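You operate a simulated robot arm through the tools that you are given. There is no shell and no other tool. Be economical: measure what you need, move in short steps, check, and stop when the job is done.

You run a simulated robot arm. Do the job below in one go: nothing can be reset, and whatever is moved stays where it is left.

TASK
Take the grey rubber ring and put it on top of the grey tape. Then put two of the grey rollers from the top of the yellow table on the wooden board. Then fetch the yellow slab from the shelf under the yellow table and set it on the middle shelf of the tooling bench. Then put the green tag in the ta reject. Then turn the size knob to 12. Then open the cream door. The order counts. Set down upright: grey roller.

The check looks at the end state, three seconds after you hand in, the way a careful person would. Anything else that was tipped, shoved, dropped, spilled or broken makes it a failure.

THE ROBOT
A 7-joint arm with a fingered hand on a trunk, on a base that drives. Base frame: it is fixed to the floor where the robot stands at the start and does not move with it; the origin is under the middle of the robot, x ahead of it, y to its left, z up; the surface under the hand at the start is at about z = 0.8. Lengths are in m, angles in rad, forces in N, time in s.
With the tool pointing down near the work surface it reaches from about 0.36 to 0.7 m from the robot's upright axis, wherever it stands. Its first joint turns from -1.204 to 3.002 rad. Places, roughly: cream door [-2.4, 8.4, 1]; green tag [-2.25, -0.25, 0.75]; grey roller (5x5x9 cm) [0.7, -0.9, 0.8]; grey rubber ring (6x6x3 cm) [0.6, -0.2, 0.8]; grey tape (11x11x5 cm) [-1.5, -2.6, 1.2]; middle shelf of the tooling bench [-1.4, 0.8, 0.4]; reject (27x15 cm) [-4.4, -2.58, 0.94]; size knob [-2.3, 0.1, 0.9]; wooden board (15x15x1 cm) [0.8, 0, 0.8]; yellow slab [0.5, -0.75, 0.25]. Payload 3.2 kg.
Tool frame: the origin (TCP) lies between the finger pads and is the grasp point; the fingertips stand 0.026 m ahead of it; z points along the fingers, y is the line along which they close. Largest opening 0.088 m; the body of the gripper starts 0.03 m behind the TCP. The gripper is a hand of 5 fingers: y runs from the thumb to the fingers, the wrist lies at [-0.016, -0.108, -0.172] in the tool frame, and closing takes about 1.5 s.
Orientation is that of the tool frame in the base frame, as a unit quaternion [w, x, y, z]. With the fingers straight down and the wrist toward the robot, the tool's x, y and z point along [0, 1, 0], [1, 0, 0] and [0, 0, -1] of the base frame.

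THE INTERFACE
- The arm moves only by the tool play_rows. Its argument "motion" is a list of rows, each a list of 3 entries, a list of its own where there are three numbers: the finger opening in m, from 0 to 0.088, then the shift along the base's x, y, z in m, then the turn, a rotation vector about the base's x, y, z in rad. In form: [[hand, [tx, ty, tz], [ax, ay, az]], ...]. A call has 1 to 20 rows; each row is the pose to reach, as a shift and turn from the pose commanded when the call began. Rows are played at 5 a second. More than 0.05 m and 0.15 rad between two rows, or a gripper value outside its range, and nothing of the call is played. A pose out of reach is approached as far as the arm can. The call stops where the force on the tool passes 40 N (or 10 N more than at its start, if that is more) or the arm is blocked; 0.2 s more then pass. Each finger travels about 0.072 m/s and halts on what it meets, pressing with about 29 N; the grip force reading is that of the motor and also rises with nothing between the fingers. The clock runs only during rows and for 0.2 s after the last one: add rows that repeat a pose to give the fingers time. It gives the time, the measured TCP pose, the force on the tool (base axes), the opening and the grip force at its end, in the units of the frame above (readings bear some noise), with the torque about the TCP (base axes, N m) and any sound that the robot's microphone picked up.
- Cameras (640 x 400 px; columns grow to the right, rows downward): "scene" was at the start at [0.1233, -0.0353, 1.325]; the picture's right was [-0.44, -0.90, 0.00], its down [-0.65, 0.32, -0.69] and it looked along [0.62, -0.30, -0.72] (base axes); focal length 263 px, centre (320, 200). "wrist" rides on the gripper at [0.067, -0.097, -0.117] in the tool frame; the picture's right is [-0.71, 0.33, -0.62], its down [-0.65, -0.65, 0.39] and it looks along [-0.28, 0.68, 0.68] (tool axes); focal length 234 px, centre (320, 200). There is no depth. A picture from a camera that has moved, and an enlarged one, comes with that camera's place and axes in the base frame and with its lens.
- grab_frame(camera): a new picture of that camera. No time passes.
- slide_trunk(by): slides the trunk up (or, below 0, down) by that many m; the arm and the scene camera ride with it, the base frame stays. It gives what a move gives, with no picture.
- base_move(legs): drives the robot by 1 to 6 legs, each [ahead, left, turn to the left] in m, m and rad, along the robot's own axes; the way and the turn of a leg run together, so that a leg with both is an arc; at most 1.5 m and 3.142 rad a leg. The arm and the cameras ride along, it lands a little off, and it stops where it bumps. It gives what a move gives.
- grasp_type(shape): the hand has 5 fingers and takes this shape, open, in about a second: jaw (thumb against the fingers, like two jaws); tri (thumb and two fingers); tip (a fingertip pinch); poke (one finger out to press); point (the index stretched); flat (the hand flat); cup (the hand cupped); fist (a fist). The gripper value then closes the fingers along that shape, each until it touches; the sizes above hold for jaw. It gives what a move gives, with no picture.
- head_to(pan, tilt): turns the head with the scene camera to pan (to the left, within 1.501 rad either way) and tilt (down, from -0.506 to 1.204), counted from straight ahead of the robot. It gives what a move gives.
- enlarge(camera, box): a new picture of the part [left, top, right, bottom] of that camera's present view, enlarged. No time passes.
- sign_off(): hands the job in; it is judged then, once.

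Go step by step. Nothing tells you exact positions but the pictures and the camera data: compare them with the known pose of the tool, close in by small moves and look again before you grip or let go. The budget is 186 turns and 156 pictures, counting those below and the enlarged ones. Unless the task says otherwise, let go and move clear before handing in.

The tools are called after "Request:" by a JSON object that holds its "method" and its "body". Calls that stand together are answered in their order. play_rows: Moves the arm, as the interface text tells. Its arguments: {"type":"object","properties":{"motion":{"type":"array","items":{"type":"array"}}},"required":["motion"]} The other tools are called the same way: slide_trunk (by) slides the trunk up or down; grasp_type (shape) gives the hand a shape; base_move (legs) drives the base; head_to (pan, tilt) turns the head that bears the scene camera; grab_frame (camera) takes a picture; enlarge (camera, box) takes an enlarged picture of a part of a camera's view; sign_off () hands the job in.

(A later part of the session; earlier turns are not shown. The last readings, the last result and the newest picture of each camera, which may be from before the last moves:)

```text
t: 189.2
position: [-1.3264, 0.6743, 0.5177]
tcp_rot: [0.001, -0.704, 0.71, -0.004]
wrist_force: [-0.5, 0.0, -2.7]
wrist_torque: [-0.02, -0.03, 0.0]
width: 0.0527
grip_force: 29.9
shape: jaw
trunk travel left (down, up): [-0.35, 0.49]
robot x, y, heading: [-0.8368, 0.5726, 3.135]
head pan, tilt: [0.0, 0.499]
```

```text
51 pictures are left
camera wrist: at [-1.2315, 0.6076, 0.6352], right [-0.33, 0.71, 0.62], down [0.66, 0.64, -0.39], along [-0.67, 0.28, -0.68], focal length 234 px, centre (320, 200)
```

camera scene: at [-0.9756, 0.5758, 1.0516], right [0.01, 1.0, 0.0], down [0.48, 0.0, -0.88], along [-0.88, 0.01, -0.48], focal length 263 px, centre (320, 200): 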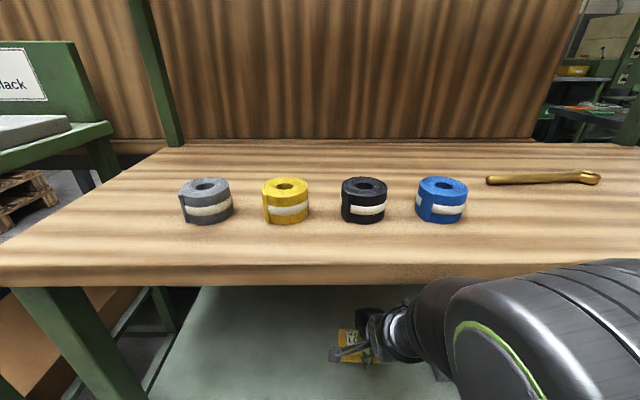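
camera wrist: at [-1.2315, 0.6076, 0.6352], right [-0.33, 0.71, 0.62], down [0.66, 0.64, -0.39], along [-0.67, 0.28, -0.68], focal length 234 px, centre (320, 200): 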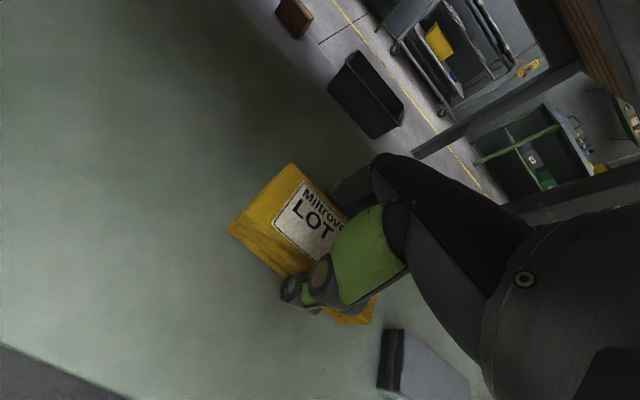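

Well placed over the shelf. Lowering until contact.

Request:
{"method": "play_rows", "body": {"motion": [[0.045, [0, 0, -0.02], [0, 0, 0]], [0.045, [0, 0, -0.04], [0, 0, 0]], [0.045, [0, 0, -0.055], [0, 0, 0]]]}}

Request:
{"method": "enlarge", "body": {"camera": "wrist", "box": [190, 140, 430, 400]}}

```text
t: 190.0
position: [-1.3286, 0.674, 0.4663]
tcp_rot: [-0.004, -0.705, 0.709, 0.0]
wrist_force: [3.7, -1.1, 23.5]
wrist_torque: [-0.1, -1.18, -0.03]
width: 0.0526
grip_force: 29.1
shape: jaw
trunk travel left (down, up): [-0.35, 0.49]
robot x, y, heading: [-0.8374, 0.5775, 3.135]
head pan, tilt: [0.0, 0.499]
```

```text
1.54 times, centred on (310, 270) of wrist
camera zoom: at [-1.2319, 0.6073, 0.5838], right [-0.32, 0.71, 0.62], down [0.66, 0.64, -0.39], along [-0.68, 0.28, -0.68], focal length 360 px, centre (335, 92)
```

zoom: 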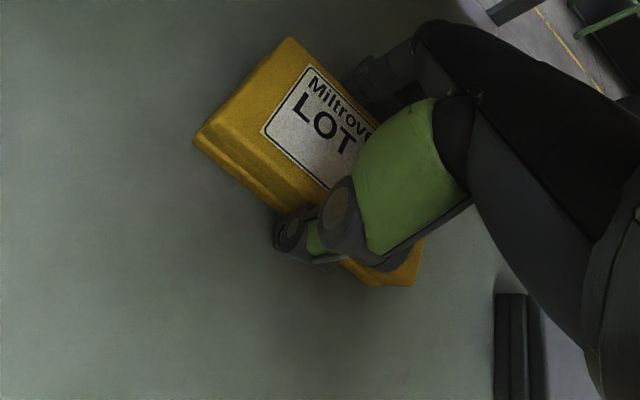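

Contact at z 0.466. I ease off 2 mm and release.

Request:
{"method": "play_rows", "body": {"motion": [[0.045, [0, 0, 0.002], [0, 0, 0]], [0.052, [0, 0, 0.002], [0, 0, 0]], [0.06, [0, 0, 0.002], [0, 0, 0]], [0.068, [0, 0, 0.002], [0, 0, 0]], [0.078, [0, 0, 0.002], [0, 0, 0]], [0.088, [0, 0, 0.002], [0, 0, 0]], [0.088, [0, 0, 0.002], [0, 0, 0]], [0.088, [0, 0, 0.03], [0, 0, 0]], [0.088, [0, 0, 0.06], [0, 0, 0]]]}}

Request:
{"method": "grab_frame", "body": {"camera": "wrist"}}

```text
t: 192.0
position: [-1.3256, 0.672, 0.5211]
tcp_rot: [0.002, -0.705, 0.709, -0.004]
wrist_force: [0.0, 1.0, -0.7]
wrist_torque: [-0.01, -0.01, 0.0]
width: 0.0878
grip_force: 0.1
shape: jaw
trunk travel left (down, up): [-0.35, 0.49]
robot x, y, heading: [-0.8361, 0.5756, 3.137]
head pan, tilt: [0.0, 0.499]
```

```text
49 pictures are left
camera wrist: at [-1.2309, 0.6062, 0.6405], right [-0.33, 0.71, 0.62], down [0.66, 0.64, -0.38], along [-0.67, 0.28, -0.69], focal length 234 px, centre (320, 200)
```

wrist: 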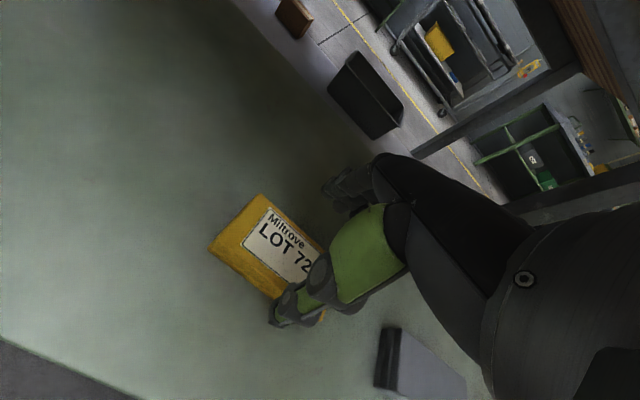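

The yellow slab sits on the middle shelf. I back out, raise the trunk and drive to look toward the tag and the knob.

Request:
{"method": "base_move", "body": {"legs": [[-0.35, 0, 0]]}}

Request:
{"method": "slide_trunk", "body": {"by": 0.4}}

Request:
{"method": "base_move", "body": {"legs": [[0, 1.4, 0], [0, 0.8, 0]]}}

Request:
{"method": "head_to", "body": {"pan": -0.3, "tilt": 0.15}}

Request:
{"method": "grab_frame", "body": {"camera": "scene"}}

```text
t: 194.3
position: [-0.9762, 0.6676, 0.5223]
tcp_rot: [0.001, -0.706, 0.709, -0.003]
wrist_force: [-0.3, 0.5, -0.1]
wrist_torque: [-0.01, 0.01, 0.02]
width: 0.0878
grip_force: 0.0
shape: jaw
trunk travel left (down, up): [-0.35, 0.49]
robot x, y, heading: [-0.4855, 0.5732, 3.135]
head pan, tilt: [0.0, 0.499]
```

```text
t: 198.1
position: [-0.9773, 0.6683, 0.9225]
tcp_rot: [0.001, -0.706, 0.708, -0.004]
wrist_force: [-0.2, -0.6, -0.9]
wrist_torque: [-0.02, 0.0, -0.03]
width: 0.0878
grip_force: 0.0
shape: jaw
trunk travel left (down, up): [-0.75, 0.09]
robot x, y, heading: [-0.4857, 0.5743, 3.136]
head pan, tilt: [0.0, 0.499]
```

```text
t: 208.7
position: [-0.9634, -1.4745, 0.9227]
tcp_rot: [-0.001, 0.713, -0.702, 0.004]
wrist_force: [0.4, 0.1, 0.1]
wrist_torque: [0.0, 0.02, -0.01]
width: 0.088
grip_force: 0.2
shape: jaw
trunk travel left (down, up): [-0.75, 0.09]
robot x, y, heading: [-0.4685, -1.5622, -3.129]
head pan, tilt: [0.0, 0.499]
```

```text
t: 209.5
position: [-0.9631, -1.472, 0.9225]
tcp_rot: [-0.001, 0.713, -0.701, 0.005]
wrist_force: [0.4, -0.3, -0.2]
wrist_torque: [0.01, 0.02, 0.03]
width: 0.0879
grip_force: 0.1
shape: jaw
trunk travel left (down, up): [-0.75, 0.09]
robot x, y, heading: [-0.4708, -1.5595, -3.127]
head pan, tilt: [-0.3, 0.15]
```

```text
48 pictures are left
camera scene: at [-0.6066, -1.536, 1.484], right [0.28, 0.96, 0.0], down [0.14, -0.04, -0.99], along [-0.95, 0.28, -0.15], focal length 263 px, centre (320, 200)
```

scene: 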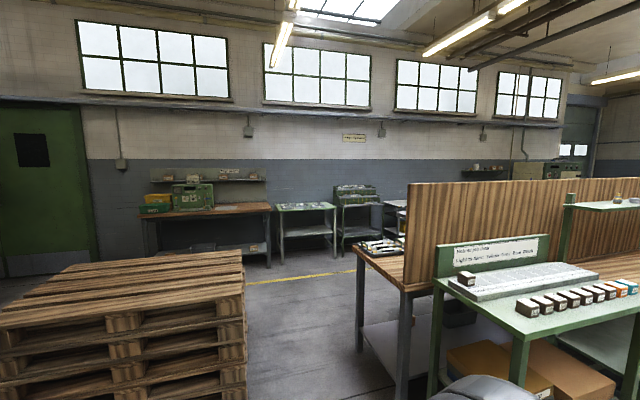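

The tag and knob are on benches behind the partition, reached through the gap between the pallets and the bench end (y≈-1.2). I drive through there.

Request:
{"method": "base_move", "body": {"legs": [[0, -0.4, -0.012], [1.4, 0, 0], [1.1, 0, 0]]}}

Request:
{"method": "head_to", "body": {"pan": -1.4, "tilt": 0.4}}

Request:
{"method": "grab_frame", "body": {"camera": "scene"}}

```text
t: 224.0
position: [-3.4975, -1.0968, 0.9221]
tcp_rot: [-0.001, 0.708, -0.706, 0.004]
wrist_force: [-0.6, 0.4, -0.3]
wrist_torque: [-0.01, 0.02, 0.01]
width: 0.0878
grip_force: 0.0
shape: jaw
trunk travel left (down, up): [-0.75, 0.09]
robot x, y, heading: [-3.0034, -1.1923, -3.144]
head pan, tilt: [-0.3, 0.15]
```

```text
t: 225.3
position: [-3.4965, -1.0965, 0.9227]
tcp_rot: [-0.001, 0.708, -0.706, 0.004]
wrist_force: [-0.1, -0.1, 0.5]
wrist_torque: [0.0, 0.03, -0.01]
width: 0.0877
grip_force: 0.1
shape: jaw
trunk travel left (down, up): [-0.75, 0.09]
robot x, y, heading: [-3.0038, -1.1897, -3.146]
head pan, tilt: [-1.4, 0.4]
```

```text
47 pictures are left
camera scene: at [-3.0697, -1.0995, 1.4608], right [0.99, 0.17, 0.0], down [0.07, -0.38, -0.92], along [-0.16, 0.91, -0.39], focal length 263 px, centre (320, 200)
```

scene: 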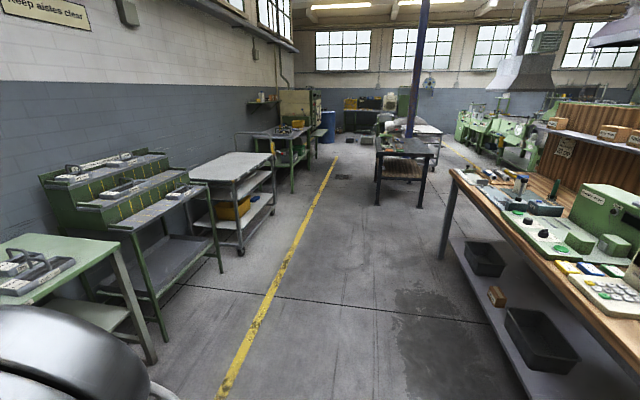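

The bench faces the aisle with its front edge at x≈-2.3. I turn to face it and move alongside.

Request:
{"method": "base_move", "body": {"legs": [[0, 0, -3.14], [0, 0.95, 0]]}}

Request:
{"method": "head_to", "body": {"pan": 0.1, "tilt": 0.6}}

Request:
{"method": "grab_frame", "body": {"camera": "scene"}}

Request:
{"method": "grab_frame", "body": {"camera": "wrist"}}

```text
t: 237.3
position: [-2.6176, -0.2918, 0.9224]
tcp_rot: [-0.003, 0.665, 0.747, -0.002]
wrist_force: [0.2, 0.1, -0.2]
wrist_torque: [-0.01, -0.04, -0.01]
width: 0.0877
grip_force: 0.0
shape: jaw
trunk travel left (down, up): [-0.75, 0.09]
robot x, y, heading: [-3.1208, -0.2519, 0.116]
head pan, tilt: [-1.4, 0.4]
```

```text
t: 238.9
position: [-2.6176, -0.2916, 0.9231]
tcp_rot: [-0.004, 0.665, 0.747, -0.001]
wrist_force: [0.0, -0.2, -0.1]
wrist_torque: [0.01, -0.01, 0.03]
width: 0.0876
grip_force: 0.2
shape: jaw
trunk travel left (down, up): [-0.75, 0.09]
robot x, y, heading: [-3.1172, -0.2562, 0.116]
head pan, tilt: [0.099, 0.6]
```

```text
46 pictures are left
camera scene: at [-2.9809, -0.2299, 1.4426], right [0.21, -0.98, 0.0], down [-0.55, -0.12, -0.83], along [0.81, 0.17, -0.56], focal length 263 px, centre (320, 200)
```

scene: 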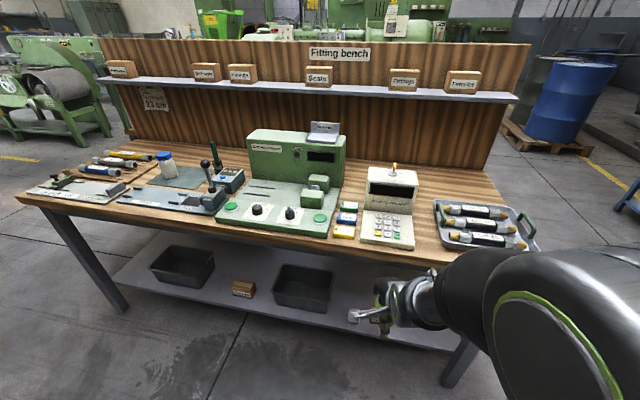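

```text
45 pictures are left
camera wrist: at [-2.7222, -0.2359, 1.0408], right [0.42, -0.67, 0.62], down [-0.58, -0.72, -0.39], along [0.7, -0.2, -0.68], focal length 234 px, centre (320, 200)
```

wrist: 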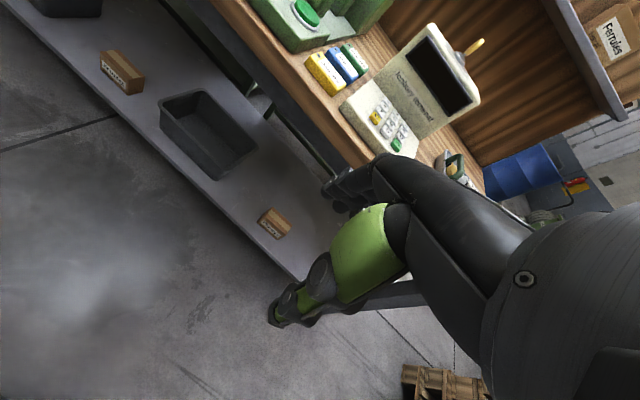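

I see three tags (green, blue, yellow) beside a keypad, and a green machine with knobs. I zoom in.

Request:
{"method": "enlarge", "body": {"camera": "scene", "box": [200, 120, 440, 270]}}

Request:
{"method": "enlarge", "body": {"camera": "scene", "box": [215, 180, 375, 260]}}

```text
2.67 times, centred on (320, 195) of scene
camera zoom: at [-2.9809, -0.2299, 1.4426], right [0.21, -0.98, 0.0], down [-0.55, -0.12, -0.83], along [0.81, 0.17, -0.56], focal length 701 px, centre (320, 213)
```

zoom: 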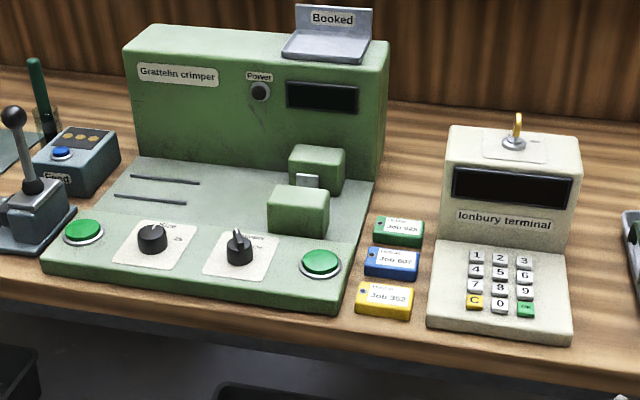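

```text
4.00 times, centred on (295, 220) of scene
camera zoom: at [-2.9809, -0.2299, 1.4426], right [0.21, -0.98, 0.0], down [-0.55, -0.12, -0.83], along [0.81, 0.17, -0.56], focal length 1051 px, centre (420, 120)
```

zoom: 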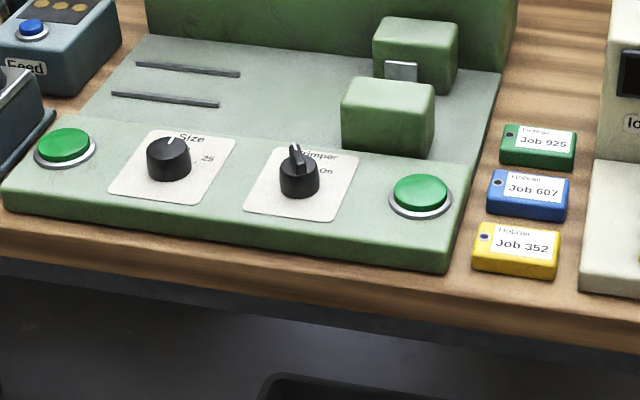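

The green tag ("Job 925") is at about (-2.17, -0.168, 0.87). The "Size" knob is the left one on the crimper. I align the heading and bring the hand over the tag.

Request:
{"method": "slide_trunk", "body": {"by": 0.08}}

Request:
{"method": "base_move", "body": {"legs": [[0, 0, -0.116], [0, 0.18, 0], [0.38, 0, 0]]}}

Request:
{"method": "grab_frame", "body": {"camera": "wrist"}}

Request:
{"method": "grab_frame", "body": {"camera": "scene"}}

```text
t: 240.1
position: [-2.6186, -0.2923, 1.0033]
tcp_rot: [-0.004, 0.665, 0.747, -0.002]
wrist_force: [0.7, 0.5, -0.8]
wrist_torque: [0.0, -0.01, -0.03]
width: 0.0878
grip_force: 0.0
shape: jaw
trunk travel left (down, up): [-0.83, 0.01]
robot x, y, heading: [-3.1174, -0.2538, 0.108]
head pan, tilt: [0.099, 0.6]
```

```text
t: 244.1
position: [-2.2427, -0.182, 1.0027]
tcp_rot: [-0.004, 0.71, 0.704, -0.001]
wrist_force: [-0.9, -1.0, 0.3]
wrist_torque: [-0.01, 0.01, -0.01]
width: 0.0877
grip_force: 0.1
shape: jaw
trunk travel left (down, up): [-0.83, 0.01]
robot x, y, heading: [-2.7359, -0.08, -0.01]
head pan, tilt: [0.099, 0.6]
```

```text
42 pictures are left
camera wrist: at [-2.3386, -0.1133, 1.1209], right [0.33, -0.71, 0.62], down [-0.66, -0.64, -0.39], along [0.67, -0.28, -0.68], focal length 234 px, centre (320, 200)
```

wrist: 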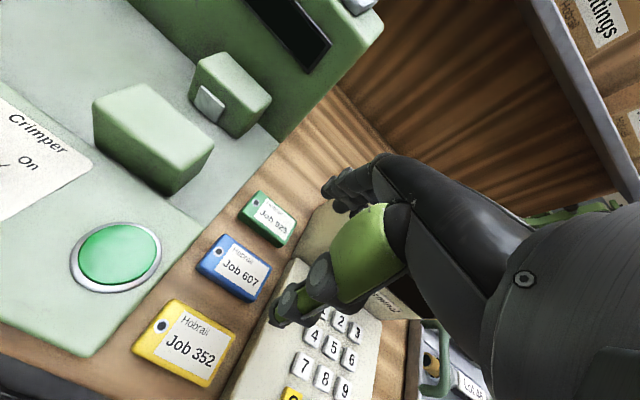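

```text
41 pictures are left
camera scene: at [-2.5946, -0.0753, 1.5226], right [0.09, -1.0, 0.0], down [-0.56, -0.05, -0.83], along [0.82, 0.07, -0.56], focal length 263 px, centre (320, 200)
```

scene: 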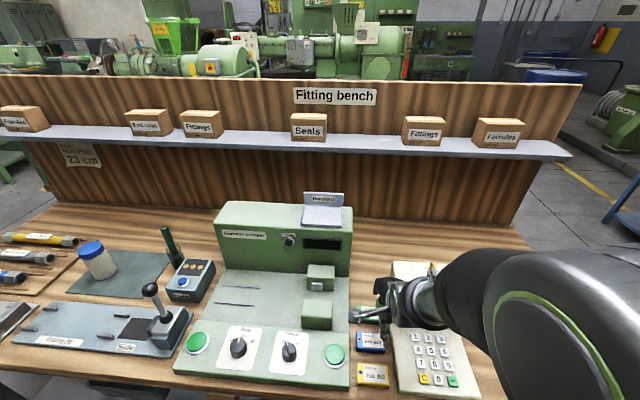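

The green tag spans x -2.198…-2.148, y -0.19…-0.135. I position above it with a reduced opening to avoid the blue tag.

Request:
{"method": "play_rows", "body": {"motion": [[0.08, [0.03, 0.008, 0], [0, 0, 0]], [0.07, [0.06, 0.016, -0.02], [0, 0, 0]], [0.066, [0.0745, 0.018, -0.045], [0, 0, 0]], [0.066, [0.0745, 0.018, -0.07], [0, 0, 0]]]}}

Request:
{"method": "grab_frame", "body": {"camera": "wrist"}}

Request:
{"method": "enlarge", "body": {"camera": "scene", "box": [300, 240, 460, 380]}}

```text
t: 245.1
position: [-2.1673, -0.1635, 0.9307]
tcp_rot: [-0.003, 0.71, 0.704, -0.001]
wrist_force: [-1.6, 3.3, 1.9]
wrist_torque: [-0.34, -0.12, -0.05]
width: 0.0663
grip_force: 0.1
shape: jaw
trunk travel left (down, up): [-0.83, 0.01]
robot x, y, heading: [-2.7361, -0.0813, -0.01]
head pan, tilt: [0.099, 0.6]
```

```text
40 pictures are left
camera wrist: at [-2.2641, -0.0949, 1.0492], right [0.33, -0.71, 0.62], down [-0.66, -0.64, -0.39], along [0.67, -0.28, -0.68], focal length 234 px, centre (320, 200)
```

wrist: 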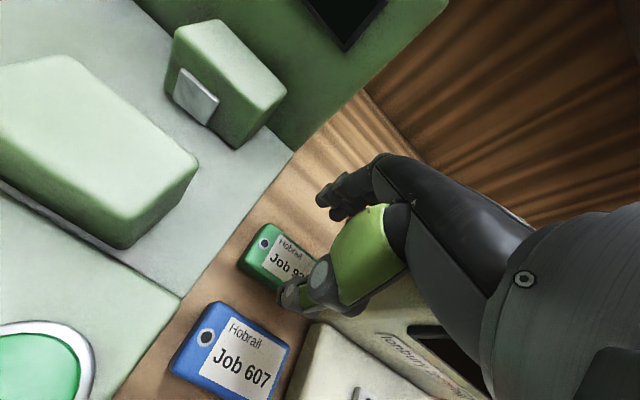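

```text
2.86 times, centred on (380, 310) of scene
camera zoom: at [-2.5945, -0.0733, 1.5226], right [0.09, -1.0, 0.0], down [-0.56, -0.05, -0.83], along [0.82, 0.07, -0.56], focal length 751 px, centre (149, -114)
```

zoom: 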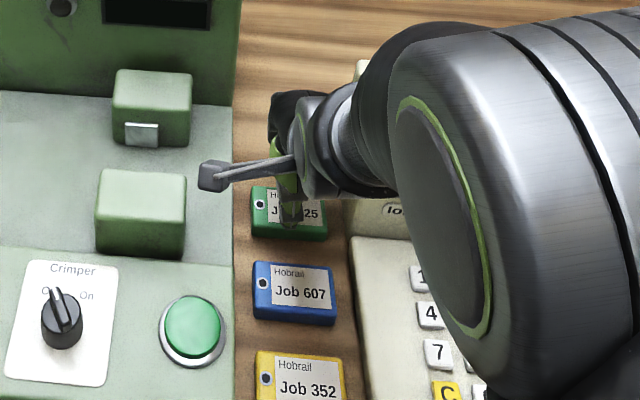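

A slight side force: the outer fingers touch the terminal. I rise, shift 18 mm left and retry.

Request:
{"method": "play_rows", "body": {"motion": [[0.066, [0, 0.004, 0.02], [0, 0, 0]], [0.066, [0, 0.018, 0.03], [0, 0, 0]], [0.066, [0, 0.018, 0.01], [0, 0, 0]], [0.066, [0, 0.018, -0.005], [0, 0, 0]]]}}

Request:
{"method": "enlarge", "body": {"camera": "wrist", "box": [180, 130, 460, 380]}}

```text
t: 246.1
position: [-2.1669, -0.1464, 0.9274]
tcp_rot: [-0.003, 0.71, 0.704, -0.001]
wrist_force: [0.4, 0.0, 0.9]
wrist_torque: [0.03, 0.01, 0.02]
width: 0.0663
grip_force: 0.0
shape: jaw
trunk travel left (down, up): [-0.83, 0.01]
robot x, y, heading: [-2.7343, -0.0837, -0.01]
head pan, tilt: [0.099, 0.6]
```

```text
1.60 times, centred on (320, 255) of wrist
camera zoom: at [-2.2643, -0.0778, 1.0454], right [0.33, -0.71, 0.62], down [-0.66, -0.64, -0.39], along [0.67, -0.28, -0.68], focal length 375 px, centre (320, 112)
```

zoom: 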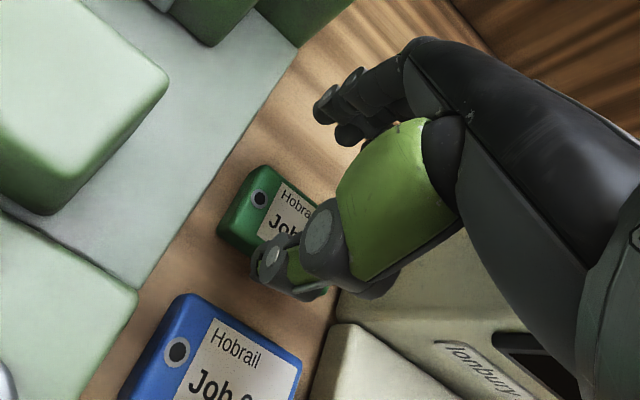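

Clear now. Descending to the tag.

Request:
{"method": "play_rows", "body": {"motion": [[0.066, [-0.002, 0, -0.02], [0, 0, 0]], [0.066, [-0.002, 0, -0.035], [0, 0, 0]], [0.066, [-0.002, 0, -0.045], [0, 0, 0]]]}}

Request:
{"method": "enlarge", "body": {"camera": "wrist", "box": [180, 130, 460, 380]}}

```text
t: 246.9
position: [-2.1675, -0.1456, 0.8823]
tcp_rot: [-0.004, 0.71, 0.704, -0.001]
wrist_force: [0.3, -0.7, -0.4]
wrist_torque: [0.0, -0.02, 0.02]
width: 0.0663
grip_force: 0.0
shape: jaw
trunk travel left (down, up): [-0.83, 0.01]
robot x, y, heading: [-2.7326, -0.0867, -0.011]
head pan, tilt: [0.099, 0.6]
```

```text
1.60 times, centred on (320, 255) of wrist
camera zoom: at [-2.2648, -0.0774, 1.0001], right [0.33, -0.71, 0.62], down [-0.66, -0.64, -0.39], along [0.67, -0.28, -0.68], focal length 375 px, centre (320, 112)
```

zoom: 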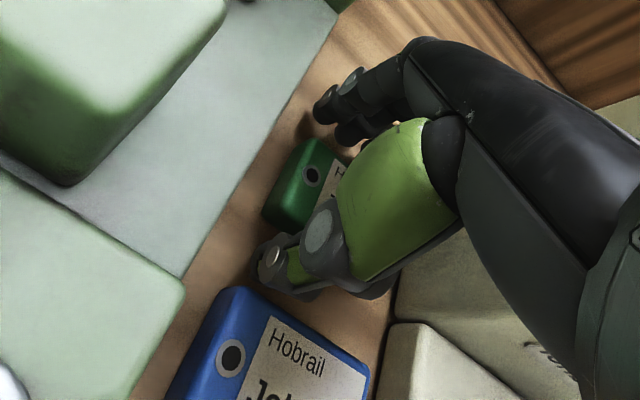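

Request:
{"method": "play_rows", "body": {"motion": [[0.066, [0, 0, -0.005], [0, 0, 0]], [0.066, [0, 0, -0.009], [0, 0, 0]], [0.055, [0, 0, -0.009], [0, 0, 0]], [0.045, [0, 0, -0.009], [0, 0, 0]], [0.035, [0, 0, -0.009], [0, 0, 0]], [0.03, [0, 0, -0.009], [0, 0, 0]], [0.03, [0, 0, -0.009], [0, 0, 0]], [0.03, [0, 0, -0.009], [0, 0, 0]]]}}

Request:
{"method": "enlarge", "body": {"camera": "wrist", "box": [180, 130, 460, 380]}}

```text
t: 248.7
position: [-2.1742, -0.1448, 0.8762]
tcp_rot: [-0.001, 0.71, 0.704, 0.001]
wrist_force: [-2.7, 2.1, 30.7]
wrist_torque: [0.16, 1.34, -0.08]
width: 0.0415
grip_force: 28.6
shape: jaw
trunk travel left (down, up): [-0.83, 0.01]
robot x, y, heading: [-2.734, -0.0805, -0.016]
head pan, tilt: [0.099, 0.6]
```

```text
1.60 times, centred on (320, 255) of wrist
camera zoom: at [-2.2706, -0.0764, 0.9938], right [0.33, -0.71, 0.62], down [-0.66, -0.64, -0.39], along [0.68, -0.28, -0.68], focal length 375 px, centre (320, 112)
```

zoom: 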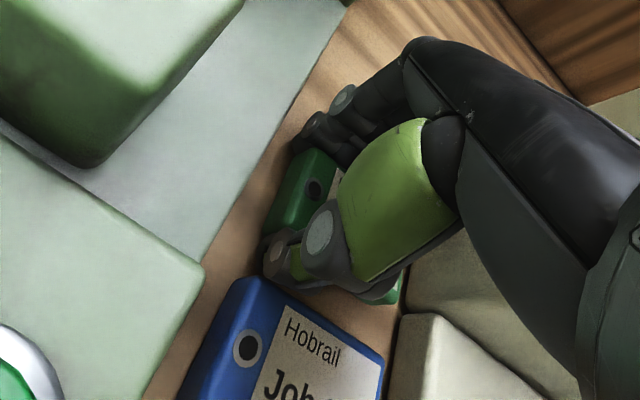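

Gripped. Lift and check.

Request:
{"method": "play_rows", "body": {"motion": [[0.03, [0, 0, 0.01], [0, 0, 0]], [0.03, [0, 0, 0.03], [0, 0, 0]], [0.03, [0, 0, 0.06], [0, 0, 0]], [0.03, [0, 0, 0.1], [0, 0, 0]]]}}

Request:
{"method": "grab_frame", "body": {"camera": "wrist"}}

```text
t: 249.7
position: [-2.1707, -0.1445, 0.9725]
tcp_rot: [-0.004, 0.709, 0.705, -0.001]
wrist_force: [0.4, 1.0, -0.3]
wrist_torque: [0.05, 0.0, -0.03]
width: 0.0413
grip_force: 28.6
shape: jaw
trunk travel left (down, up): [-0.83, 0.01]
robot x, y, heading: [-2.7367, -0.0831, -0.015]
head pan, tilt: [0.099, 0.6]
```

```text
35 pictures are left
camera wrist: at [-2.2677, -0.0768, 1.0908], right [0.33, -0.71, 0.62], down [-0.66, -0.64, -0.39], along [0.67, -0.28, -0.68], focal length 234 px, centre (320, 200)
```

wrist: 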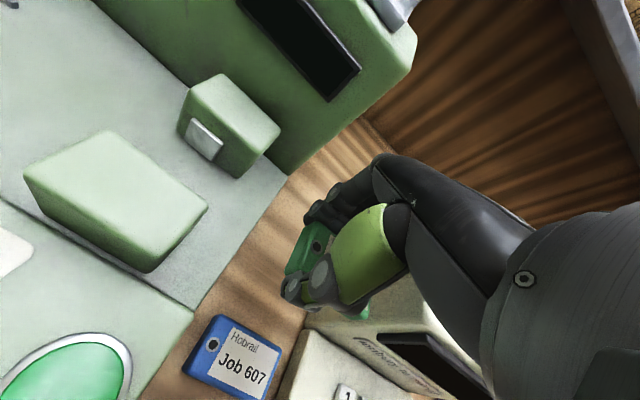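

Tag held. I back away, turn to face the wall benches and drive along to the reject tray.

Request:
{"method": "base_move", "body": {"legs": [[-0.6, 0, 0], [0, 0, -3.12], [0, 1.25, 0], [0, 1.1, 0]]}}

Request:
{"method": "head_to", "body": {"pan": 0.15, "tilt": 0.45}}

Request:
{"method": "grab_frame", "body": {"camera": "scene"}}

```text
t: 271.4
position: [-3.8632, -2.3286, 0.9716]
tcp_rot: [0.001, -0.701, 0.713, -0.004]
wrist_force: [0.8, 0.1, -1.1]
wrist_torque: [0.0, 0.0, 0.01]
width: 0.0405
grip_force: 29.7
shape: jaw
trunk travel left (down, up): [-0.83, 0.01]
robot x, y, heading: [-3.3007, -2.396, 3.122]
head pan, tilt: [0.099, 0.6]
```

```text
t: 272.1
position: [-3.8646, -2.3275, 0.9726]
tcp_rot: [0.0, -0.702, 0.713, -0.004]
wrist_force: [0.0, -0.2, 0.3]
wrist_torque: [-0.01, 0.04, 0.01]
width: 0.0405
grip_force: 29.1
shape: jaw
trunk travel left (down, up): [-0.83, 0.01]
robot x, y, heading: [-3.3003, -2.3932, 3.122]
head pan, tilt: [0.15, 0.45]
```

```text
34 pictures are left
camera scene: at [-3.4402, -2.4051, 1.5361], right [-0.13, 0.99, 0.0], down [0.43, 0.06, -0.9], along [-0.89, -0.12, -0.44], focal length 263 px, centre (320, 200)
```

scene: 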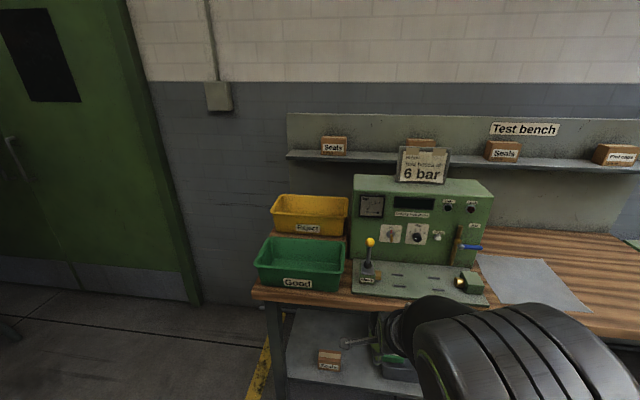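

I see a yellow "Reject" bin behind a green "Good" bin on the test bench. I zoom to read and place it.

Request:
{"method": "enlarge", "body": {"camera": "scene", "box": [240, 170, 440, 310]}}

```text
2.86 times, centred on (340, 240) of scene
camera zoom: at [-3.4402, -2.4051, 1.5361], right [-0.13, 0.99, 0.0], down [0.43, 0.06, -0.9], along [-0.89, -0.12, -0.44], focal length 751 px, centre (263, 86)
```

zoom: 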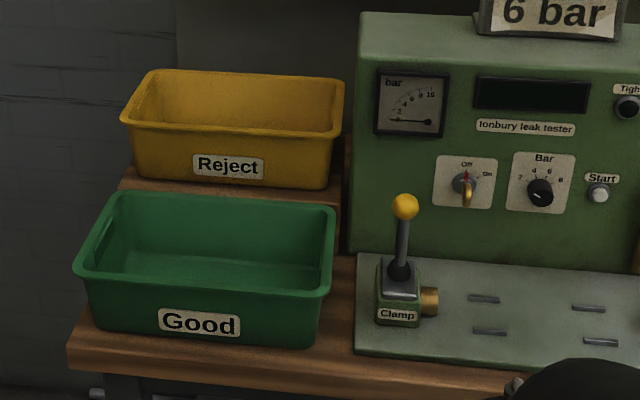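

The reject bin rim is at z≈1.06, its centre about (-4.35, -2.57). I raise the hand, then drive up with the robot slightly left of the bin to keep the forearm off the tester's lever.

Request:
{"method": "play_rows", "body": {"motion": [[0.03, [0, 0, 0.04], [0, 0, 0]], [0.03, [0, 0, 0.08], [0, 0, 0]], [0.03, [0, 0, 0.12], [0, 0, 0]], [0.03, [0, 0, 0.165], [0, 0, 0]]]}}

Request:
{"method": "base_move", "body": {"legs": [[0, 0.32, 0.02], [0.3, 0, 0]]}}

Request:
{"method": "grab_frame", "body": {"camera": "wrist"}}

```text
t: 273.1
position: [-3.8611, -2.3272, 1.1389]
tcp_rot: [0.0, -0.703, 0.711, -0.003]
wrist_force: [-0.3, 0.2, -0.3]
wrist_torque: [-0.02, 0.02, 0.02]
width: 0.0405
grip_force: 29.4
shape: jaw
trunk travel left (down, up): [-0.83, 0.01]
robot x, y, heading: [-3.2976, -2.391, 3.12]
head pan, tilt: [0.15, 0.45]
```

```text
t: 276.9
position: [-4.1623, -2.6653, 1.1372]
tcp_rot: [-0.001, 0.71, -0.704, 0.003]
wrist_force: [-0.7, 0.1, -0.4]
wrist_torque: [-0.01, 0.01, 0.0]
width: 0.0407
grip_force: 29.0
shape: jaw
trunk travel left (down, up): [-0.83, 0.01]
robot x, y, heading: [-3.5995, -2.7179, -3.138]
head pan, tilt: [0.15, 0.45]
```

```text
32 pictures are left
camera wrist: at [-4.0649, -2.7301, 1.2561], right [-0.34, 0.71, 0.62], down [0.65, 0.65, -0.39], along [-0.68, 0.27, -0.68], focal length 234 px, centre (320, 200)
```

wrist: 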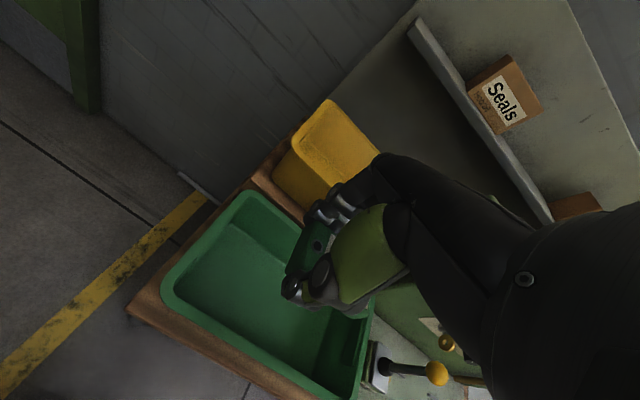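

Request:
{"method": "base_move", "body": {"legs": [[0.17, 0, 0]]}}

Request:
{"method": "play_rows", "body": {"motion": [[0.03, [-0.01, 0.03, 0], [0, 0, 0]], [0.03, [-0.02, 0.06, 0], [0, 0, 0]], [0.03, [-0.026, 0.085, 0], [0, 0, 0]]]}}

Request:
{"method": "grab_frame", "body": {"camera": "wrist"}}

Request:
{"method": "grab_frame", "body": {"camera": "scene"}}

```text
t: 278.4
position: [-4.3321, -2.6693, 1.1377]
tcp_rot: [-0.001, 0.711, -0.703, 0.003]
wrist_force: [-0.2, 0.2, -0.2]
wrist_torque: [-0.02, 0.02, 0.01]
width: 0.0404
grip_force: 29.2
shape: jaw
trunk travel left (down, up): [-0.83, 0.01]
robot x, y, heading: [-3.7696, -2.72, -3.129]
head pan, tilt: [0.15, 0.45]
```

```text
t: 279.2
position: [-4.3576, -2.5809, 1.1347]
tcp_rot: [-0.002, 0.711, -0.703, 0.004]
wrist_force: [0.4, -0.4, -0.6]
wrist_torque: [-0.03, -0.05, 0.01]
width: 0.0405
grip_force: 29.0
shape: jaw
trunk travel left (down, up): [-0.83, 0.01]
robot x, y, heading: [-3.7709, -2.7225, -3.129]
head pan, tilt: [0.15, 0.45]
```

```text
31 pictures are left
camera wrist: at [-4.2609, -2.6455, 1.2535], right [-0.34, 0.71, 0.62], down [0.65, 0.66, -0.39], along [-0.68, 0.27, -0.68], focal length 234 px, centre (320, 200)
```

wrist: 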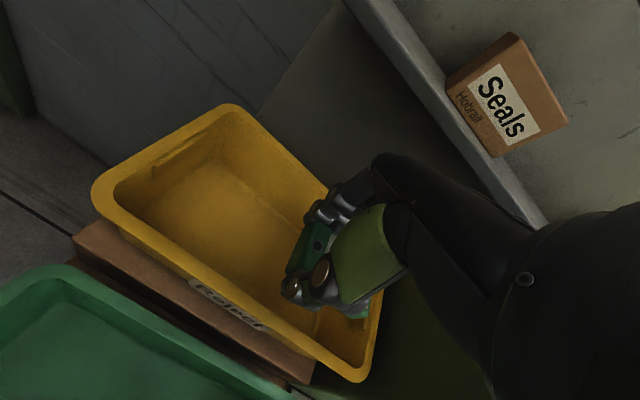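

```text
30 pictures are left
camera scene: at [-3.9091, -2.7338, 1.5361], right [-0.16, 0.99, 0.0], down [0.43, 0.07, -0.9], along [-0.89, -0.14, -0.44], focal length 263 px, centre (320, 200)
```

scene: 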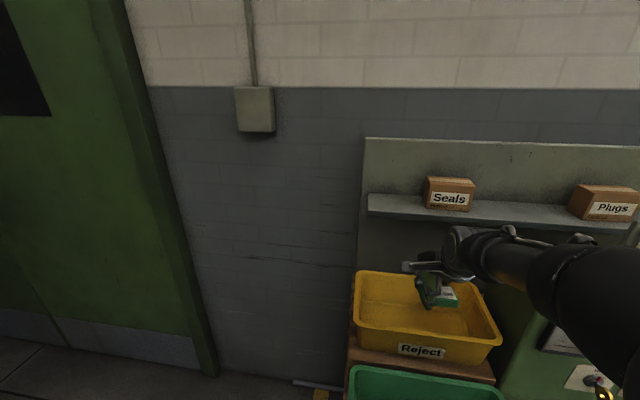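

Bin centre is (-4.40, -2.577). I move 4 cm deeper and lower into the bin.

Request:
{"method": "base_move", "body": {"legs": [[0.04, 0, 0]]}}

Request:
{"method": "play_rows", "body": {"motion": [[0.03, [0, 0, -0.03], [0, 0, 0]], [0.03, [0, 0, -0.06], [0, 0, 0]], [0.03, [0, 0, -0.09], [0, 0, 0]], [0.03, [0, 0, -0.1], [0, 0, 0]]]}}

Request:
{"method": "grab_frame", "body": {"camera": "wrist"}}

```text
t: 280.1
position: [-4.3957, -2.5828, 1.1376]
tcp_rot: [0.0, 0.711, -0.703, 0.003]
wrist_force: [0.5, -0.4, 0.3]
wrist_torque: [0.03, 0.02, -0.02]
width: 0.0402
grip_force: 29.1
shape: jaw
trunk travel left (down, up): [-0.83, 0.01]
robot x, y, heading: [-3.8099, -2.7192, -3.137]
head pan, tilt: [0.15, 0.45]
```

```text
t: 281.1
position: [-4.3996, -2.5821, 1.0356]
tcp_rot: [-0.001, 0.711, -0.703, 0.003]
wrist_force: [-0.2, 0.0, -0.9]
wrist_torque: [-0.05, 0.0, 0.01]
width: 0.0402
grip_force: 28.6
shape: jaw
trunk travel left (down, up): [-0.83, 0.01]
robot x, y, heading: [-3.8077, -2.7201, -3.136]
head pan, tilt: [0.15, 0.45]
```

```text
29 pictures are left
camera wrist: at [-4.3025, -2.6471, 1.1533], right [-0.34, 0.71, 0.62], down [0.65, 0.66, -0.39], along [-0.68, 0.27, -0.68], focal length 234 px, centre (320, 200)
```

wrist: 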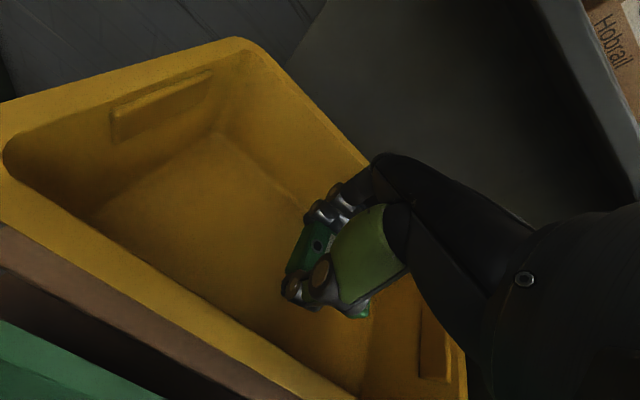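

Request:
{"method": "play_rows", "body": {"motion": [[0.03, [0, 0, -0.015], [0, 0, 0]], [0.03, [0, 0, -0.03], [0, 0, 0]]]}}

```text
t: 281.7
position: [-4.3998, -2.5819, 1.006]
tcp_rot: [0.0, 0.711, -0.703, 0.004]
wrist_force: [-0.9, 0.0, -0.3]
wrist_torque: [-0.02, 0.03, 0.01]
width: 0.0404
grip_force: 29.1
shape: jaw
trunk travel left (down, up): [-0.83, 0.01]
robot x, y, heading: [-3.81, -2.7189, -3.133]
head pan, tilt: [0.15, 0.45]
```

Request:
{"method": "play_rows", "body": {"motion": [[0.03, [0, 0, -0.008], [0, 0, 0]], [0.03, [0, 0, -0.014], [0, 0, 0]], [0.045, [0, 0, -0.014], [0, 0, 0]], [0.055, [0, 0, -0.014], [0, 0, 0]], [0.065, [0, 0, -0.014], [0, 0, 0]], [0.07, [0, 0, -0.014], [0, 0, 0]], [0.07, [0, 0, 0.01], [0, 0, 0]], [0.07, [0, 0, 0.04], [0, 0, 0]], [0.07, [0, 0, 0.08], [0, 0, 0]], [0.07, [0, 0, 0.12], [0, 0, 0]]]}}

Request:
{"method": "grab_frame", "body": {"camera": "wrist"}}

```text
t: 283.9
position: [-4.3965, -2.5808, 1.1257]
tcp_rot: [0.0, 0.712, -0.703, 0.002]
wrist_force: [0.8, -0.3, -1.1]
wrist_torque: [0.02, 0.03, -0.01]
width: 0.0695
grip_force: 0.1
shape: jaw
trunk travel left (down, up): [-0.83, 0.01]
robot x, y, heading: [-3.8074, -2.721, -3.136]
head pan, tilt: [0.15, 0.45]
```

```text
28 pictures are left
camera wrist: at [-4.2995, -2.645, 1.2441], right [-0.34, 0.71, 0.62], down [0.65, 0.66, -0.39], along [-0.68, 0.27, -0.68], focal length 234 px, centre (320, 200)
```

wrist: 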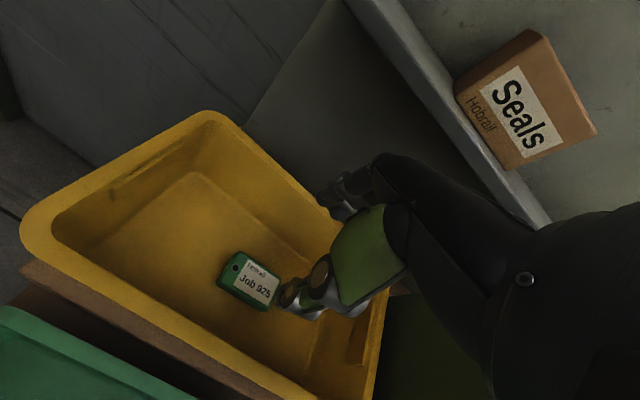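

The green tag lies in the reject bin. I back out and return to the crimper for the size knob.

Request:
{"method": "base_move", "body": {"legs": [[-0.45, 0, 0], [0, -1.5, 0], [0, -1.45, 0], [0, 0, 3.13], [0.25, 0, 0]]}}

Request:
{"method": "head_to", "body": {"pan": -0.15, "tilt": 0.7}}

Request:
{"method": "grab_frame", "body": {"camera": "scene"}}

```text
t: 309.0
position: [-2.5363, 0.0109, 1.1262]
tcp_rot: [-0.003, 0.74, 0.673, -0.001]
wrist_force: [-0.5, 0.9, 0.1]
wrist_torque: [0.0, 0.0, -0.02]
width: 0.0695
grip_force: 0.0
shape: jaw
trunk travel left (down, up): [-0.83, 0.01]
robot x, y, heading: [-3.1051, 0.214, -0.099]
head pan, tilt: [0.15, 0.45]
```

```text
t: 309.8
position: [-2.535, 0.0113, 1.125]
tcp_rot: [-0.003, 0.74, 0.672, -0.001]
wrist_force: [1.3, 0.4, 0.0]
wrist_torque: [-0.04, 0.0, -0.02]
width: 0.0696
grip_force: 0.1
shape: jaw
trunk travel left (down, up): [-0.83, 0.01]
robot x, y, heading: [-3.102, 0.2112, -0.096]
head pan, tilt: [-0.15, 0.7]
```

```text
27 pictures are left
camera scene: at [-2.9705, 0.1878, 1.514], right [-0.25, -0.97, 0.0], down [-0.62, 0.16, -0.77], along [0.74, -0.19, -0.64], focal length 263 px, centre (320, 200)
```

scene: 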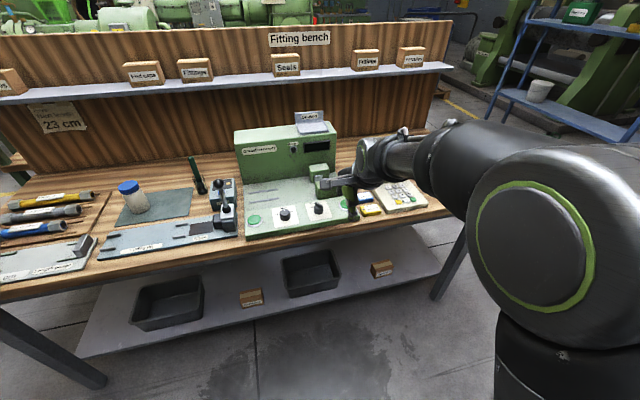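

Request:
{"method": "enlarge", "body": {"camera": "scene", "box": [260, 195, 315, 235]}}

```text
10.00 times, centred on (288, 215) of scene
camera zoom: at [-2.9705, 0.1878, 1.514], right [-0.25, -0.97, 0.0], down [-0.62, 0.16, -0.77], along [0.74, -0.19, -0.64], focal length 2628 px, centre (645, 50)
```

zoom: 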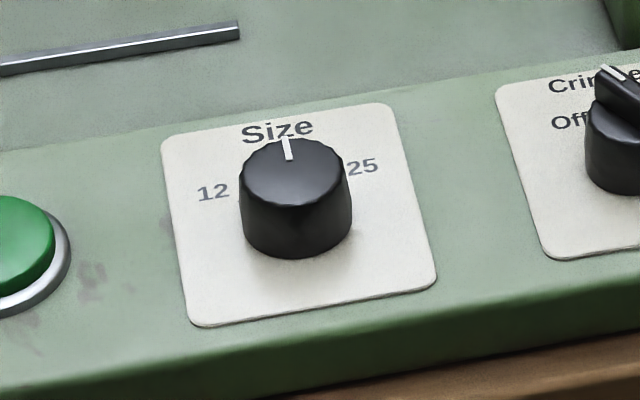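

"12" is 60° left of the pointer's present position, so the knob must turn about +1.05 rad (counter-clockwise). The knob top is about (-2.294, 0.139, 0.905). I bring the hand over it, pre-turned.

Request:
{"method": "base_move", "body": {"legs": [[0, 0, 0.096], [0.2, 0.07, 0]]}}

Request:
{"method": "play_rows", "body": {"motion": [[0.07, [0, 0, -0.03], [0, 0, -0.1]], [0.07, [0, 0, -0.06], [0, 0, -0.2]], [0.07, [0, 0, -0.09], [0, 0, -0.3]], [0.07, [0, 0, -0.12], [0, 0, -0.4]], [0.07, [0, 0, -0.14], [0, 0, -0.5]]]}}

Request:
{"method": "grab_frame", "body": {"camera": "wrist"}}

```text
t: 312.0
position: [-2.3216, 0.1292, 1.1258]
tcp_rot: [-0.003, 0.709, 0.705, 0.0]
wrist_force: [-0.8, 0.2, 0.1]
wrist_torque: [0.0, 0.01, 0.01]
width: 0.0697
grip_force: 0.1
shape: jaw
trunk travel left (down, up): [-0.83, 0.01]
robot x, y, heading: [-2.9066, 0.281, -0.004]
head pan, tilt: [-0.15, 0.7]
```

```text
t: 313.2
position: [-2.3187, 0.1236, 0.9853]
tcp_rot: [-0.014, 0.867, 0.498, 0.006]
wrist_force: [-0.6, -0.4, -0.4]
wrist_torque: [0.01, -0.01, -0.01]
width: 0.0698
grip_force: 0.0
shape: jaw
trunk travel left (down, up): [-0.83, 0.01]
robot x, y, heading: [-2.9026, 0.2815, -0.012]
head pan, tilt: [-0.15, 0.7]
```

```text
25 pictures are left
camera wrist: at [-2.3687, 0.2273, 1.1049], right [-0.07, -0.8, 0.6], down [-0.89, -0.22, -0.39], along [0.44, -0.56, -0.7], focal length 234 px, centre (320, 200)
```

wrist: 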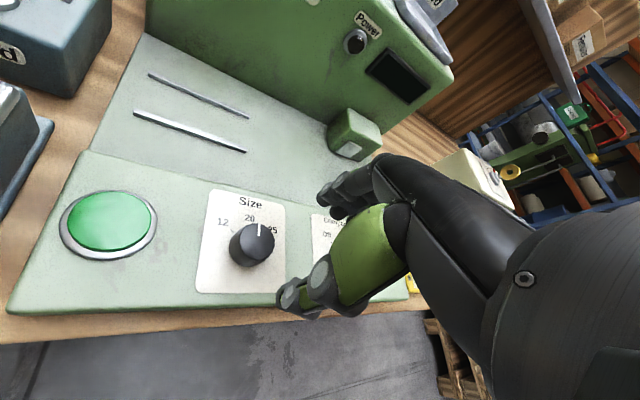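

Request:
{"method": "enlarge", "body": {"camera": "wrist", "box": [190, 175, 310, 305]}}

```text
3.08 times, centred on (250, 240) of wrist
camera zoom: at [-2.3687, 0.2273, 1.1049], right [-0.07, -0.8, 0.6], down [-0.89, -0.22, -0.39], along [0.44, -0.56, -0.7], focal length 720 px, centre (535, 77)
```

zoom: 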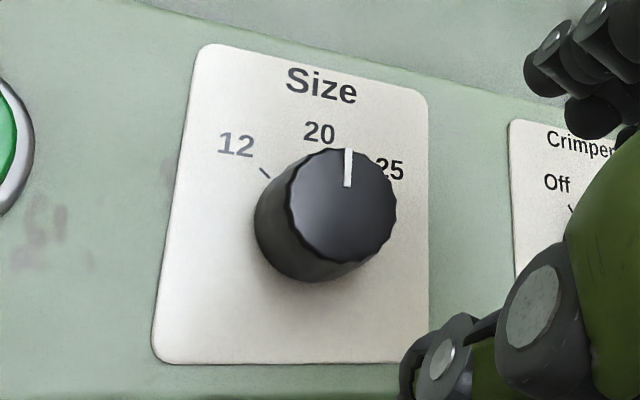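

The dial reads 20 (0°) now, with 12 at 60° to the left. I centre on the knob and descend.

Request:
{"method": "play_rows", "body": {"motion": [[0.066, [0.01, 0.01, -0.015], [0, 0, 0]], [0.066, [0.018, 0.018, -0.03], [0, 0, 0]], [0.066, [0.018, 0.018, -0.048], [0, 0, 0]]]}}

Request:
{"method": "enlarge", "body": {"camera": "wrist", "box": [190, 150, 400, 320]}}

```text
t: 314.0
position: [-2.3035, 0.1465, 0.9358]
tcp_rot: [-0.002, 0.862, 0.508, -0.002]
wrist_force: [-1.2, 0.1, -0.3]
wrist_torque: [0.0, 0.02, 0.01]
width: 0.0662
grip_force: 0.0
shape: jaw
trunk travel left (down, up): [-0.83, 0.01]
robot x, y, heading: [-2.9072, 0.2817, -0.009]
head pan, tilt: [-0.15, 0.7]
```

```text
2.35 times, centred on (295, 235) of wrist
camera zoom: at [-2.3558, 0.2534, 1.0539], right [-0.05, -0.78, 0.62], down [-0.89, -0.25, -0.39], along [0.46, -0.57, -0.68], focal length 551 px, centre (379, 118)
```

zoom: 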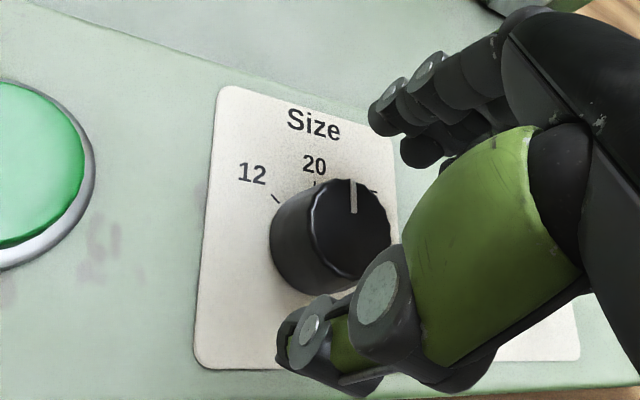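

Request:
{"method": "play_rows", "body": {"motion": [[0.066, [0.002, -0.003, -0.012], [0, 0, 0]], [0.066, [0.002, -0.003, -0.024], [0, 0, 0]], [0.066, [0.002, -0.003, -0.024], [0, 0, 0]]]}}

Request:
{"method": "enlarge", "body": {"camera": "wrist", "box": [190, 150, 400, 320]}}

```text
t: 314.8
position: [-2.2997, 0.1447, 0.9128]
tcp_rot: [-0.004, 0.862, 0.507, 0.0]
wrist_force: [0.3, 0.2, 0.5]
wrist_torque: [-0.01, 0.03, 0.05]
width: 0.0664
grip_force: 0.0
shape: jaw
trunk travel left (down, up): [-0.83, 0.01]
robot x, y, heading: [-2.9046, 0.2759, -0.008]
head pan, tilt: [-0.15, 0.7]
```

```text
2.35 times, centred on (295, 235) of wrist
camera zoom: at [-2.3529, 0.2508, 1.0299], right [-0.05, -0.78, 0.62], down [-0.89, -0.25, -0.39], along [0.46, -0.57, -0.68], focal length 551 px, centre (379, 118)
```

zoom: 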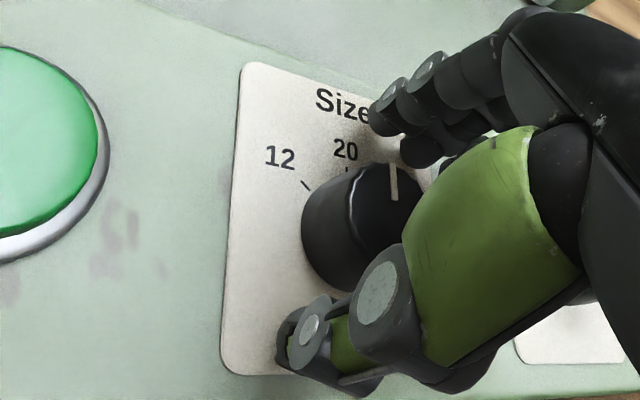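

Fingers straddle the knob. Close, then turn +1.05 rad.

Request:
{"method": "play_rows", "body": {"motion": [[0.05, [0, 0, 0], [0, 0, 0]], [0.035, [0, 0, 0], [0, 0, 0]], [0.022, [0, 0, 0], [0, 0, 0]], [0.02, [0, 0, 0], [0, 0, 0]], [0.02, [0, 0, 0], [0, 0, 0]], [0.02, [0, 0, 0], [0, 0, 0]]]}}

Request:
{"method": "play_rows", "body": {"motion": [[0.02, [0, 0, 0], [0, 0, 0.13]], [0.02, [0, 0, 0], [0, 0, 0.26]], [0.02, [0, 0, 0], [0, 0, 0.39]], [0.02, [0, 0, 0], [0, 0, 0.52]], [0.02, [0, 0, 0], [0, 0, 0.65]], [0.02, [0, 0, 0], [0, 0, 0.78]], [0.02, [0, 0, 0], [0, 0, 0.91]], [0.02, [0, 0, 0], [0, 0, 1.05]], [0.02, [0, 0, 0], [0, 0, 1.05]]]}}

Request:
{"method": "enlarge", "body": {"camera": "scene", "box": [260, 200, 380, 280]}}

```text
t: 316.2
position: [-2.3016, 0.1469, 0.9122]
tcp_rot: [-0.003, 0.862, 0.507, -0.001]
wrist_force: [-3.4, 3.5, -1.8]
wrist_torque: [0.06, 0.1, -0.01]
width: 0.0281
grip_force: 29.1
shape: jaw
trunk travel left (down, up): [-0.83, 0.01]
robot x, y, heading: [-2.903, 0.2809, -0.01]
head pan, tilt: [-0.15, 0.7]
```

```text
t: 318.2
position: [-2.3015, 0.1431, 0.9128]
tcp_rot: [-0.003, 0.49, 0.871, -0.003]
wrist_force: [-12.1, 0.3, -5.9]
wrist_torque: [-0.06, 0.26, -0.09]
width: 0.0276
grip_force: 28.9
shape: jaw
trunk travel left (down, up): [-0.83, 0.01]
robot x, y, heading: [-2.9059, 0.2785, -0.005]
head pan, tilt: [-0.15, 0.7]
```

```text
5.00 times, centred on (320, 240) of scene
camera zoom: at [-2.7724, 0.2661, 1.5141], right [-0.16, -0.99, 0.0], down [-0.63, 0.1, -0.77], along [0.76, -0.12, -0.64], focal length 1314 px, centre (320, 0)
```

zoom: 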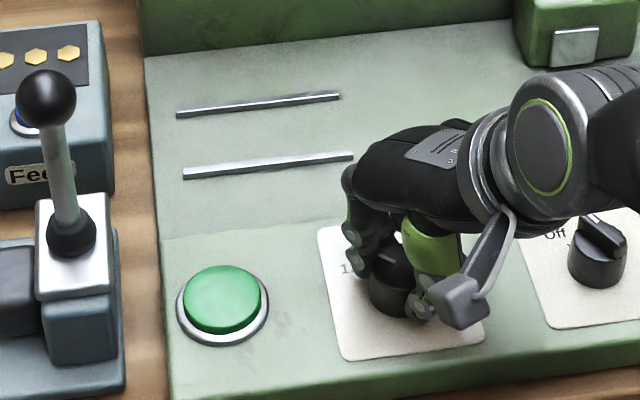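

Release and look at the pointer.

Request:
{"method": "play_rows", "body": {"motion": [[0.035, [0, 0, 0], [0, 0, 0]], [0.05, [0, 0, 0], [0, 0, 0]], [0.066, [0, 0, 0], [0, 0, 0]], [0.066, [0, 0, 0], [0, 0, 0]], [0.066, [0, 0, 0.04], [0, 0, 0]], [0.066, [0, 0, 0.08], [0, 0, 0]]]}}

Request:
{"method": "enlarge", "body": {"camera": "wrist", "box": [190, 150, 400, 320]}}

```text
t: 319.6
position: [-2.3022, 0.1459, 0.9951]
tcp_rot: [-0.003, 0.492, 0.871, -0.001]
wrist_force: [0.2, -0.3, 0.4]
wrist_torque: [0.0, 0.01, 0.01]
width: 0.0658
grip_force: 0.2
shape: jaw
trunk travel left (down, up): [-0.83, 0.01]
robot x, y, heading: [-2.9033, 0.2767, -0.004]
head pan, tilt: [-0.15, 0.7]
```

```text
2.35 times, centred on (295, 235) of wrist
camera zoom: at [-2.4193, 0.1537, 1.113], right [0.65, -0.43, 0.62], down [-0.23, -0.89, -0.39], along [0.72, 0.11, -0.68], focal length 551 px, centre (379, 118)
```

zoom: 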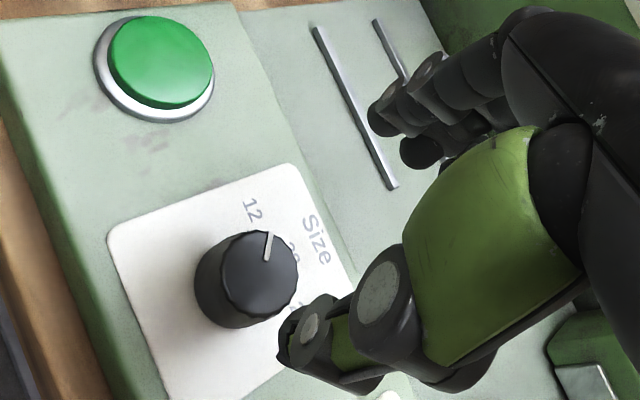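

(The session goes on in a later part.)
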